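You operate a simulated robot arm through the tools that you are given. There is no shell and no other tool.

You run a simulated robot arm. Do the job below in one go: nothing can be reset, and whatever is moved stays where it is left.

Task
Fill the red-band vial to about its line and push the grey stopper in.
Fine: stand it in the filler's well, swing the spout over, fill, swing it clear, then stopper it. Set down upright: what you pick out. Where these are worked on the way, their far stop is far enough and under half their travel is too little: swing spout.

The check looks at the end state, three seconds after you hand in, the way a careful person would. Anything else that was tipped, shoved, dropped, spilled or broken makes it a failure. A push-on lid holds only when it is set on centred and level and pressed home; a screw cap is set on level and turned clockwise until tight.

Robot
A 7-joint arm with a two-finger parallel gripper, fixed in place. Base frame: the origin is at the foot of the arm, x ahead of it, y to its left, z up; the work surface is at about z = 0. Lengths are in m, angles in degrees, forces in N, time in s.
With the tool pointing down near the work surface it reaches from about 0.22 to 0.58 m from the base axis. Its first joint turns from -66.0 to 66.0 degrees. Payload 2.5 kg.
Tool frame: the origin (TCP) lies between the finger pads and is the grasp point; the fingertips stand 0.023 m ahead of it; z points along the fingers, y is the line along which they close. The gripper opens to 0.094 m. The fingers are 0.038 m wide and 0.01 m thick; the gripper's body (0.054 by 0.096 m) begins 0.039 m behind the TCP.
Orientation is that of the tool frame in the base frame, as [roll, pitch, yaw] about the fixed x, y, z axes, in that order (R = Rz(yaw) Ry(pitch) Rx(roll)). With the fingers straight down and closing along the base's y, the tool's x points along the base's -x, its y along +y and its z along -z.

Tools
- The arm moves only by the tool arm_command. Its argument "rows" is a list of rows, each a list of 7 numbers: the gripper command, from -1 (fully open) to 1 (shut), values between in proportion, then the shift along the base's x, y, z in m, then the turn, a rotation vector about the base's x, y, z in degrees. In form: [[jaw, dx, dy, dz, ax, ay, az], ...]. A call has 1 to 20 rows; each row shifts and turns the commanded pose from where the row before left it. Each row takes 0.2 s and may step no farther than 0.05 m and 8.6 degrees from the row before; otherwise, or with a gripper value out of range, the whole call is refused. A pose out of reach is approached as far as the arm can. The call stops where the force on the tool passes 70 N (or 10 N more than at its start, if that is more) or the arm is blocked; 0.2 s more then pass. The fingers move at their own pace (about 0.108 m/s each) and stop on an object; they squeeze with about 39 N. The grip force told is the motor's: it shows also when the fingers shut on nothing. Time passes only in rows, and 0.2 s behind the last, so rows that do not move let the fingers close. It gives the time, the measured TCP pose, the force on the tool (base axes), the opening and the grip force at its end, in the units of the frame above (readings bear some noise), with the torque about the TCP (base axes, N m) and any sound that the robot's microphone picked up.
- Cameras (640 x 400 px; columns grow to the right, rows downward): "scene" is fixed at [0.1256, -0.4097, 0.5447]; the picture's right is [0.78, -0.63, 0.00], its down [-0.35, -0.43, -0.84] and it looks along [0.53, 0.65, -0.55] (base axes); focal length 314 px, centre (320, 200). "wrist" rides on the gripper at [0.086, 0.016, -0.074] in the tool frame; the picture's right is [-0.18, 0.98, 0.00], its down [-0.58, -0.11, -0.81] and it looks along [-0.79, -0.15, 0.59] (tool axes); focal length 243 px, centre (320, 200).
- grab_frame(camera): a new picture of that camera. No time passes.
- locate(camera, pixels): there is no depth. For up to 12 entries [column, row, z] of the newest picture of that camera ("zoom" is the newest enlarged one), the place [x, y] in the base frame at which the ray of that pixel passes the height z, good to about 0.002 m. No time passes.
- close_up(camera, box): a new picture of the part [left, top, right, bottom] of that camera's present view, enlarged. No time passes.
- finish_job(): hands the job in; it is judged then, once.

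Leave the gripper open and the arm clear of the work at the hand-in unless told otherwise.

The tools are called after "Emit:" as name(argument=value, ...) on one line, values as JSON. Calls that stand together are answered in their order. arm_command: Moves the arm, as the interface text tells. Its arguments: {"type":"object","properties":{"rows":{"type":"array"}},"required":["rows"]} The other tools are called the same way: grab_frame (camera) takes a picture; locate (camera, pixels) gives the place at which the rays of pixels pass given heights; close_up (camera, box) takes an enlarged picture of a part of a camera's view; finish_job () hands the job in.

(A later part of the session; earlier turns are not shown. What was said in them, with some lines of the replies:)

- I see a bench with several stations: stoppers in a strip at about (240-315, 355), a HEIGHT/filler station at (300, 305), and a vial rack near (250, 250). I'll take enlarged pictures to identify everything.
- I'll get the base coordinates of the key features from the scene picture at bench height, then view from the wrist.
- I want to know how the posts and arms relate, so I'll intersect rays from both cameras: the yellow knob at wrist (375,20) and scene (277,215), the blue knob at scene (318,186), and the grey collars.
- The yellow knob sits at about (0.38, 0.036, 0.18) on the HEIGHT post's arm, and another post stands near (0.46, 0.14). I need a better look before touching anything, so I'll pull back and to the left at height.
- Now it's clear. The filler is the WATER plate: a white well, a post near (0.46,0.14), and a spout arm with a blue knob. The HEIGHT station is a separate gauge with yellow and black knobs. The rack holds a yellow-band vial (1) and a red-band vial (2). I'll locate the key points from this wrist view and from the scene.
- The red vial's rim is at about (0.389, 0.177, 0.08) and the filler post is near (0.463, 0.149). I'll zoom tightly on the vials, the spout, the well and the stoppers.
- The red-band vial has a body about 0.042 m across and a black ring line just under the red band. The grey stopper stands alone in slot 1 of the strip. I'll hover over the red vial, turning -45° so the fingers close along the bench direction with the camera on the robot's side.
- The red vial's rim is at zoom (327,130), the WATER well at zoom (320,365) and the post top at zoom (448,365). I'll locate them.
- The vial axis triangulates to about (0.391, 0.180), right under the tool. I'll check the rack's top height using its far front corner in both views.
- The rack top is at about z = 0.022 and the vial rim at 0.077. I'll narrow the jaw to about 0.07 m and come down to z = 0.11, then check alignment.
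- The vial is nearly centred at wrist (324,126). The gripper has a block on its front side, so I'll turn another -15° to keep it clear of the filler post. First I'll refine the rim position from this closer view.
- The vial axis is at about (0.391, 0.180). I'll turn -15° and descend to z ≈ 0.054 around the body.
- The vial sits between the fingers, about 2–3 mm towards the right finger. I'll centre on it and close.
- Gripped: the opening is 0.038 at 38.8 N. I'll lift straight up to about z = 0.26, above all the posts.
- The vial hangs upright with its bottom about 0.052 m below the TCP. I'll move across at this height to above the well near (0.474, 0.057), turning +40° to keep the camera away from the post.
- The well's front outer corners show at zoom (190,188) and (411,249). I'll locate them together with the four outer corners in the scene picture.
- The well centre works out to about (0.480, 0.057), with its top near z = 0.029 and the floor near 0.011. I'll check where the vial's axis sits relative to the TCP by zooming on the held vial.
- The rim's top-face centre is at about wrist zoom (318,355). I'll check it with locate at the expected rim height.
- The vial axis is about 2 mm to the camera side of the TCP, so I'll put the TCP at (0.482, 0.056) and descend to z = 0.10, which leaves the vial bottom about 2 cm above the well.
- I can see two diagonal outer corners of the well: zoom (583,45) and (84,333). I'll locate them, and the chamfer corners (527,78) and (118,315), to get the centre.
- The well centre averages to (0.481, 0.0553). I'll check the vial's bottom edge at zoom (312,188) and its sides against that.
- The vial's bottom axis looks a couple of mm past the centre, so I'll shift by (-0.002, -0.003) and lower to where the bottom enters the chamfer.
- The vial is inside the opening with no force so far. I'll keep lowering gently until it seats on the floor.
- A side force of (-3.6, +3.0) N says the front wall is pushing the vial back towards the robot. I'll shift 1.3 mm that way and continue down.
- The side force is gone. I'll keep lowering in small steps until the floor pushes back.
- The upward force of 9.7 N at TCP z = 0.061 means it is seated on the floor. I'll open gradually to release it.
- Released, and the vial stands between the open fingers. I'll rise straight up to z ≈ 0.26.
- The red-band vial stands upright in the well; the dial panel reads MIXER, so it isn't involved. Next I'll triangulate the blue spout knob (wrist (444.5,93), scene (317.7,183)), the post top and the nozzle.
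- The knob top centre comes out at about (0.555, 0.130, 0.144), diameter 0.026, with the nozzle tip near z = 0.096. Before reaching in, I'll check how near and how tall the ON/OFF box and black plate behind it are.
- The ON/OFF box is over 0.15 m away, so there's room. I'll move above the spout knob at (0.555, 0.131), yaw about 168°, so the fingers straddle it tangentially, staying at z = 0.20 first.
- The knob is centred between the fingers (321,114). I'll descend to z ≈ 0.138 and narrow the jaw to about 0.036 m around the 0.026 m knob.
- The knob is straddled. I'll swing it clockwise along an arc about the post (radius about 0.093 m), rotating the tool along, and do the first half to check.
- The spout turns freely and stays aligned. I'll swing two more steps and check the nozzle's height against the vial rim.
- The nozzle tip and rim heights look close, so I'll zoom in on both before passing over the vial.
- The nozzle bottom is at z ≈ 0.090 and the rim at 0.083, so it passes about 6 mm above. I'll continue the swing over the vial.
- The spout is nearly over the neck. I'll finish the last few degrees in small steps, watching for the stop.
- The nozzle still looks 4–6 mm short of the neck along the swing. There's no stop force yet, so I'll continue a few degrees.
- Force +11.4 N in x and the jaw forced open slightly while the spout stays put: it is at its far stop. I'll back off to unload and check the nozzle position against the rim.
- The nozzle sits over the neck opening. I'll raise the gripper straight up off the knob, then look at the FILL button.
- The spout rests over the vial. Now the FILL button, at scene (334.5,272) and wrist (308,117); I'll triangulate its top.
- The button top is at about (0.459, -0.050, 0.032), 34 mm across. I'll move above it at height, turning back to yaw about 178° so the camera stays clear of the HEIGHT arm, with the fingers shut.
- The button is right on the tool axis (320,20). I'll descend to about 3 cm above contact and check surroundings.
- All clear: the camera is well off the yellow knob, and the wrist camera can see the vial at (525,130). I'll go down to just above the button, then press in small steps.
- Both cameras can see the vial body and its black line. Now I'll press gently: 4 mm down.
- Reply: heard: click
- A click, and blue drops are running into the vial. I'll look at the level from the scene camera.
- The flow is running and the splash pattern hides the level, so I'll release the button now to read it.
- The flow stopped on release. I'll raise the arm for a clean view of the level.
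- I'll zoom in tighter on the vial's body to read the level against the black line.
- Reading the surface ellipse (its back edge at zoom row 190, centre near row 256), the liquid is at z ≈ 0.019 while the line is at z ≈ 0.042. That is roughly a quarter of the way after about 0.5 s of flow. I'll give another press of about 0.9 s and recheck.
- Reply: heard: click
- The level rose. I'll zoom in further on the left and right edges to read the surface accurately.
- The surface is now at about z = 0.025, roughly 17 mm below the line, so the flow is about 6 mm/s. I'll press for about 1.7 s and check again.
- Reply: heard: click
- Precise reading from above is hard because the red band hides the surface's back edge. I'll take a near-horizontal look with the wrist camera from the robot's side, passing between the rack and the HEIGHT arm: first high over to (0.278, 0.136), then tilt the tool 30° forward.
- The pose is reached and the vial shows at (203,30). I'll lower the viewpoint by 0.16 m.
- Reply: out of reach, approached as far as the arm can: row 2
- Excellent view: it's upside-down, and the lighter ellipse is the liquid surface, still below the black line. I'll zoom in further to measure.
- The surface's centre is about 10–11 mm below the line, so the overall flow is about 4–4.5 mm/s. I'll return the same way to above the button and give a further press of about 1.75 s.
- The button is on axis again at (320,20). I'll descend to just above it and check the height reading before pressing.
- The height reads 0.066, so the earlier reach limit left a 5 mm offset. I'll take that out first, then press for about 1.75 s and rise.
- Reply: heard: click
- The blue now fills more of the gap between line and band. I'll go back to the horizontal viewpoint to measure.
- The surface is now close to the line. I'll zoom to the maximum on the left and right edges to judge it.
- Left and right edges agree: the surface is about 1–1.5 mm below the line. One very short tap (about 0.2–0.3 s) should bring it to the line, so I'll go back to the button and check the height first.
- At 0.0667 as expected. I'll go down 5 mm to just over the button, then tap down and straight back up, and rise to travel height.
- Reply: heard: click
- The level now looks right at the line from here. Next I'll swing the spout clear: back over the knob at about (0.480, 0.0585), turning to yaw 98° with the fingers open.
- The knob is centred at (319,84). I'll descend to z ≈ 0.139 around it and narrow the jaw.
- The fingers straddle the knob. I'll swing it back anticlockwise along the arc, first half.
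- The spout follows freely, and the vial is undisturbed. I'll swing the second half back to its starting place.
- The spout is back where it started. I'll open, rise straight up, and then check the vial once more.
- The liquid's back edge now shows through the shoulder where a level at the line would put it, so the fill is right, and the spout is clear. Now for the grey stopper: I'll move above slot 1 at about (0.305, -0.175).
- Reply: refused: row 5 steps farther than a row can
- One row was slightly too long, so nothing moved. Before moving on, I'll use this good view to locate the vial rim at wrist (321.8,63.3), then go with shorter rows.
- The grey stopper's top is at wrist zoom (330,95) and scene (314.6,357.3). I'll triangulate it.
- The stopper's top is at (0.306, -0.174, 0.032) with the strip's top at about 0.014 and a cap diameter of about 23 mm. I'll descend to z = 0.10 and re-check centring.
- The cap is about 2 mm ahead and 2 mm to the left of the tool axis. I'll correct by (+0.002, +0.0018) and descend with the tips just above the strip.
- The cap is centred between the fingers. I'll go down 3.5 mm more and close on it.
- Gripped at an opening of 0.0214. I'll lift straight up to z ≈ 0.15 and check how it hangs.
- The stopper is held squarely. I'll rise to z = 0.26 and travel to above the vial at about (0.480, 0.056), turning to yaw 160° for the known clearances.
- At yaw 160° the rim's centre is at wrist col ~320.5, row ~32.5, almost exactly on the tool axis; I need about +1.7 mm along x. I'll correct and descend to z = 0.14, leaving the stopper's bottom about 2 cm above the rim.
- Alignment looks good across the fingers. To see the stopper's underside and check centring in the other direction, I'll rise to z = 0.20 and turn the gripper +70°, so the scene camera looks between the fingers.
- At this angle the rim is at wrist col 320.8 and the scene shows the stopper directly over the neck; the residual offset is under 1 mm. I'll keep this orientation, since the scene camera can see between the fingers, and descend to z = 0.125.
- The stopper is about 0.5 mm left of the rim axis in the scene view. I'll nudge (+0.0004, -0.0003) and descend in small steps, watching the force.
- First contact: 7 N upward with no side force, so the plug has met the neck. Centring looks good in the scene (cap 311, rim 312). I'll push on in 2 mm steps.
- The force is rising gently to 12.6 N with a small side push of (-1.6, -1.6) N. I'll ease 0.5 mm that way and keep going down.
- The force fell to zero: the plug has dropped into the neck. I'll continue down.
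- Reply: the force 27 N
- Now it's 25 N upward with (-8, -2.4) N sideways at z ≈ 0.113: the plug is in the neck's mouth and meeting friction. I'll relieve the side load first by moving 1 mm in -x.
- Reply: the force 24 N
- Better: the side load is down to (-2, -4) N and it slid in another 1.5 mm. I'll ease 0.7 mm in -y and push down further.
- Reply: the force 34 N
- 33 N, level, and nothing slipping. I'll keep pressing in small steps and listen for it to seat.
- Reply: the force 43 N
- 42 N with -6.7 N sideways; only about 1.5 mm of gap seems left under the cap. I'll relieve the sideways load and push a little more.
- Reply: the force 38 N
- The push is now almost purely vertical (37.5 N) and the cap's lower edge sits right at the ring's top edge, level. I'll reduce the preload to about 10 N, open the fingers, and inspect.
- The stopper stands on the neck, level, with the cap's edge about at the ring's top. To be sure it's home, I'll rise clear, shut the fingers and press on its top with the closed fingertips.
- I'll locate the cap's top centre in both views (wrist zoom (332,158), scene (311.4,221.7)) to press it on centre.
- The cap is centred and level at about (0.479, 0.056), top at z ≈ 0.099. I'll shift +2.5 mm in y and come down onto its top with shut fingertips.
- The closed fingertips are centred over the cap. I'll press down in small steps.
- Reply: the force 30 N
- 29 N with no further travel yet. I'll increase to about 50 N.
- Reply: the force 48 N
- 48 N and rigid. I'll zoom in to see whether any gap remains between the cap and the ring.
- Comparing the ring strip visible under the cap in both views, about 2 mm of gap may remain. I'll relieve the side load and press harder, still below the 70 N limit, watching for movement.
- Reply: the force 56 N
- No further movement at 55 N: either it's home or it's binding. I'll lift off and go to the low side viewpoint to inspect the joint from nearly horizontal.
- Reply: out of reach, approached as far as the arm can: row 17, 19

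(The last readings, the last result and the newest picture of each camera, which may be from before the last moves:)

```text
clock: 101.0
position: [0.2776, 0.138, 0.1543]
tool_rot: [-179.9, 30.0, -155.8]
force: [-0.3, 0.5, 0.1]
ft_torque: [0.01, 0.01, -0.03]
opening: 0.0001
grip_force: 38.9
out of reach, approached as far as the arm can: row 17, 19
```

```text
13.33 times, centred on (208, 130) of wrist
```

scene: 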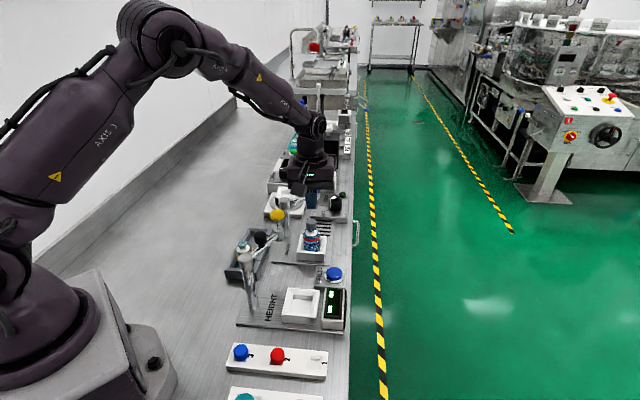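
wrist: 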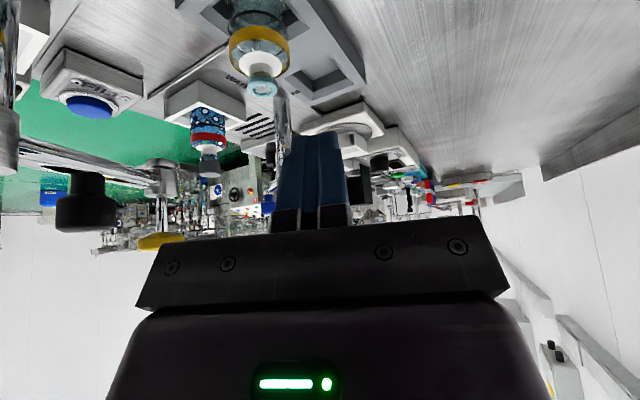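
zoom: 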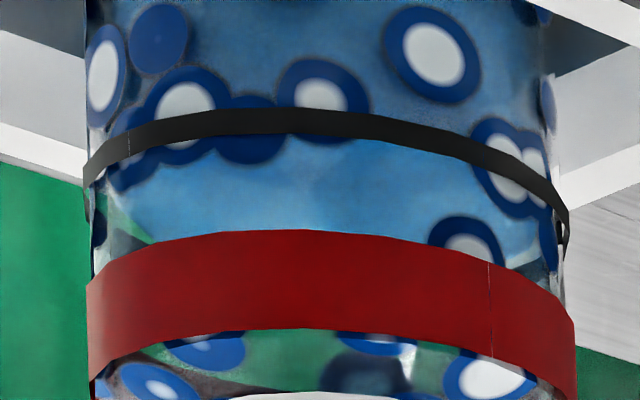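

From the side there's no visible gap: the ring's side runs right up to the cap's edge, all level. To be certain, I'll compare with the uncapped yellow vial's ring height in the same view.

Emit:
close_up(camera="wrist", box=[242, 66, 282, 102])

Emit:
close_up(camera="wrist", box=[198, 148, 218, 164])

```text
11.11 times, centred on (262, 84) of wrist
```

zoom: 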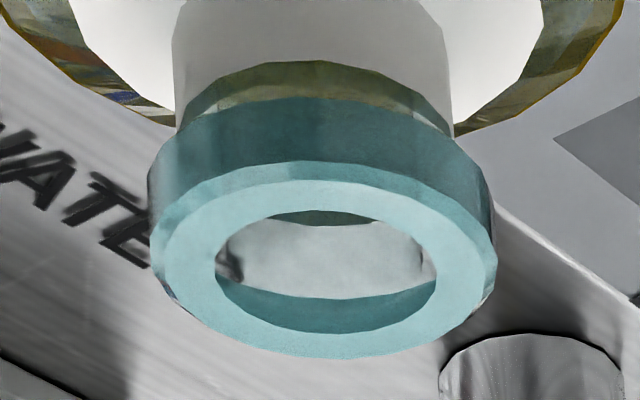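

```text
16.00 times, centred on (208, 156) of wrist
```

zoom: 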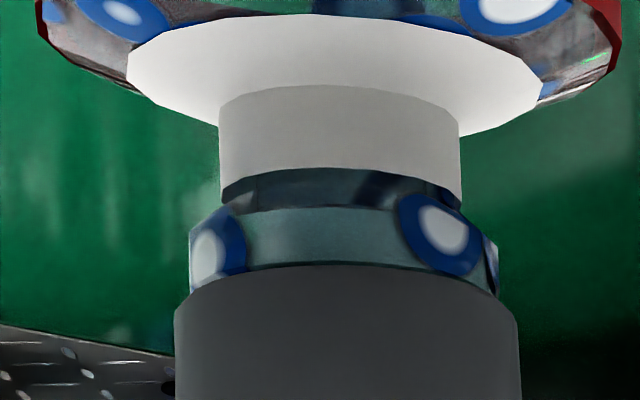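

The uncapped ring is about 4.6–5 mm tall and 4.6 mm of ring shows below the cap, so the cap's edge is right on the ring: pressed home, centred and level. The liquid surface also meets the line at both sides. I'll raise the arm, level the tool and open the gripper.

Emit:
arm_command(rows=[[1, 0, 0, 0.04, 0, 0, 0], [1, 0, 0, 0.04, 0, 0, 0], [1, 0, 0, 0.04, 0, 0, 0], [1, 0, 0, 0.04, 0, 0, 0], [0.5, 0, 0, 0.02, -3.05, 6.86, 0], [0, 0, 0, 0.01, -3.05, 6.86, 0], [-0.5, 0, 0, 0, -3.05, 6.86, 0], [-1, 0, 0, 0, -3.05, 6.86, 0], [-1, 0, 0, 0, 0, 0, 0], [-1, 0, 0, 0, 0, 0, 0]])

Emit:
grab_frame(camera="scene")

Emit:
close_up(camera="scene", box=[220, 170, 360, 270])

Emit:
close_up(camera="scene", box=[200, 280, 360, 400])

Emit:
close_up(camera="scene", box=[300, 212, 324, 252])

```text
clock: 103.2
position: [0.2784, 0.138, 0.3447]
tool_rot: [-180.0, -0.1, -155.8]
force: [0.2, 0.2, 0.3]
ft_torque: [-0.02, 0.01, 0.01]
opening: 0.0939
grip_force: 0.0
```

```text
taken
```

scene: 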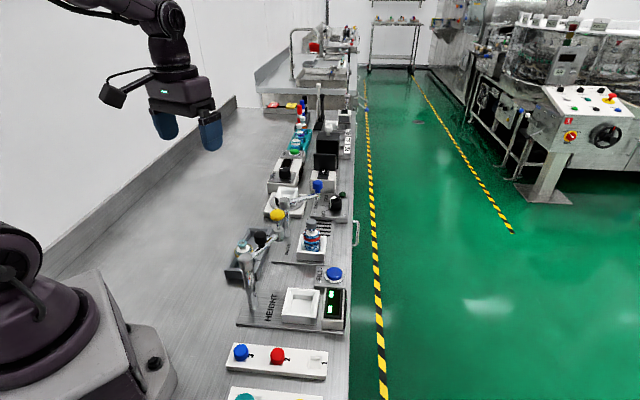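

```text
4.00 times, centred on (290, 220) of scene
```

zoom: 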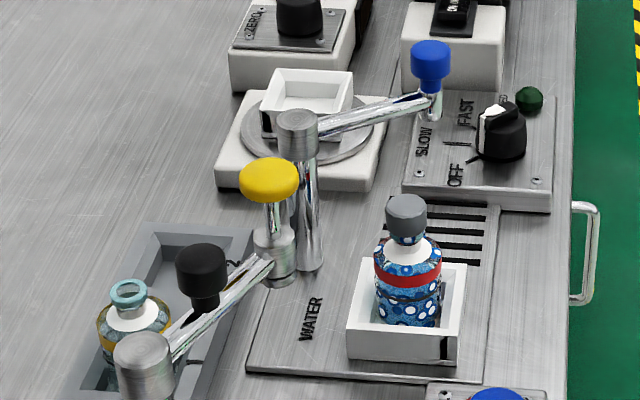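

```text
3.33 times, centred on (280, 340) of scene
```

zoom: 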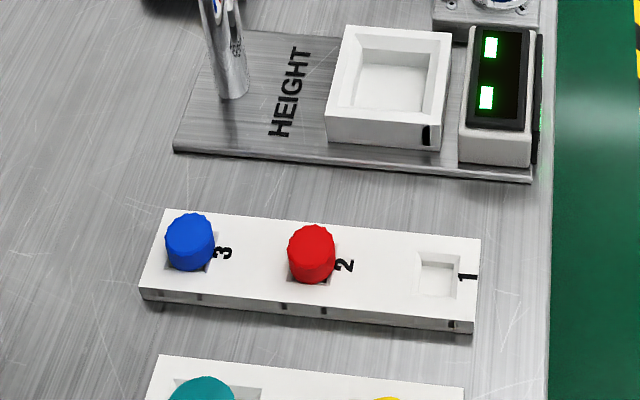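

```text
10.00 times, centred on (312, 232) of scene
```

zoom: 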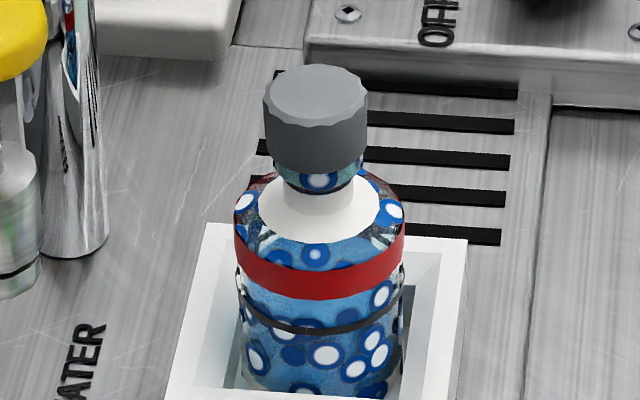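

Everything looks in order: the spout is clear, and the other vial and stoppers are untouched. As a last check I'll look at the well and plate for spilled water and compare with the other filled vials on the bench.

Emit:
close_up(camera="scene", box=[280, 120, 320, 160])

Emit:
close_up(camera="scene", box=[290, 230, 336, 266])

Emit:
grab_frame(camera="wrist")

```text
10.00 times, centred on (300, 140) of scene
```

zoom: 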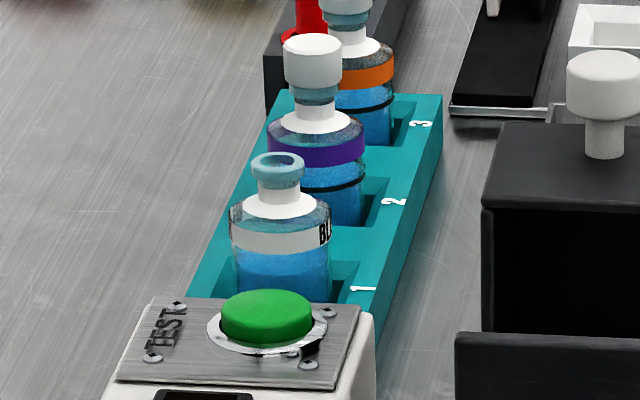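

```text
11.11 times, centred on (313, 248) of scene
```

zoom: 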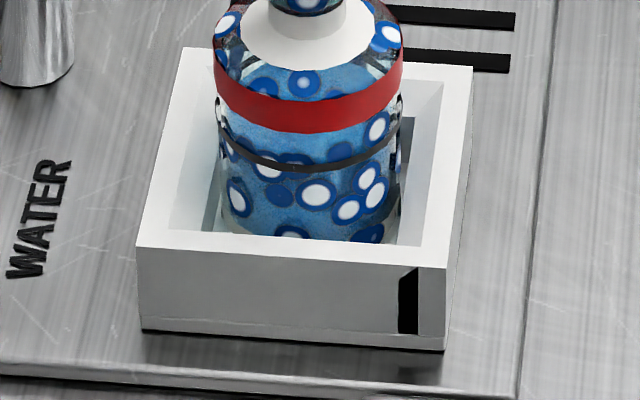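

```text
taken
```

wrist: 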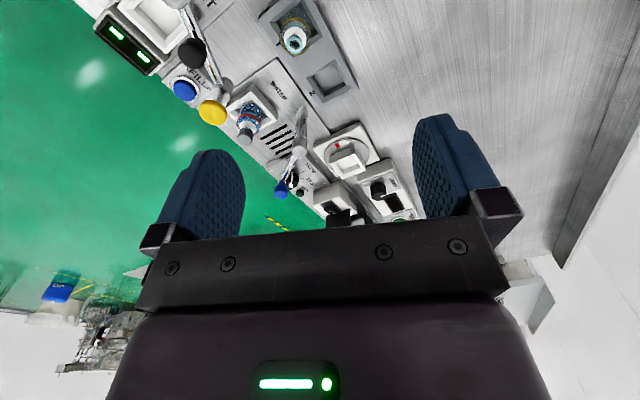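

No water on the well or plate. The spout is back clear, and the vial stands upright in the filler's well, filled to its line. The grey stopper is seated level like the capped reference vials. The gripper is open and the arm is clear, so I'm handing in.

Emit:
finish_job()

```text
The job is handed in.
```

I filled the red-band vial to its line and pushed the grey stopper in, then handed the job in.

- **Vial:** it stands upright in the filler's well, with the water level at the black line on both sides when viewed from nearly horizontal.
- **Spout:** I swung it over to its far stop for filling. Afterwards I swung it back to within about 2 degrees of where it started, clear of the vial.
- **Stopper:** it sits centred and level on the neck. It did not move further when I pressed on top at about 55 N, and no gap showed from the side. I heard no click as it went in, so "pressed home" rests on those two checks.
- **Drop marks:** since the first press of FILL, blue drop-like marks show on the outside of the red-band vial. The other filled vials on the bench don't have them. I saw no water on the well or the plate, and I couldn't tell whether the marks are splash or just how the picture is drawn.
- **Everything else:** the second vial, the other stoppers and the gauges look undisturbed. The gripper is open and the arm is clear of the work.
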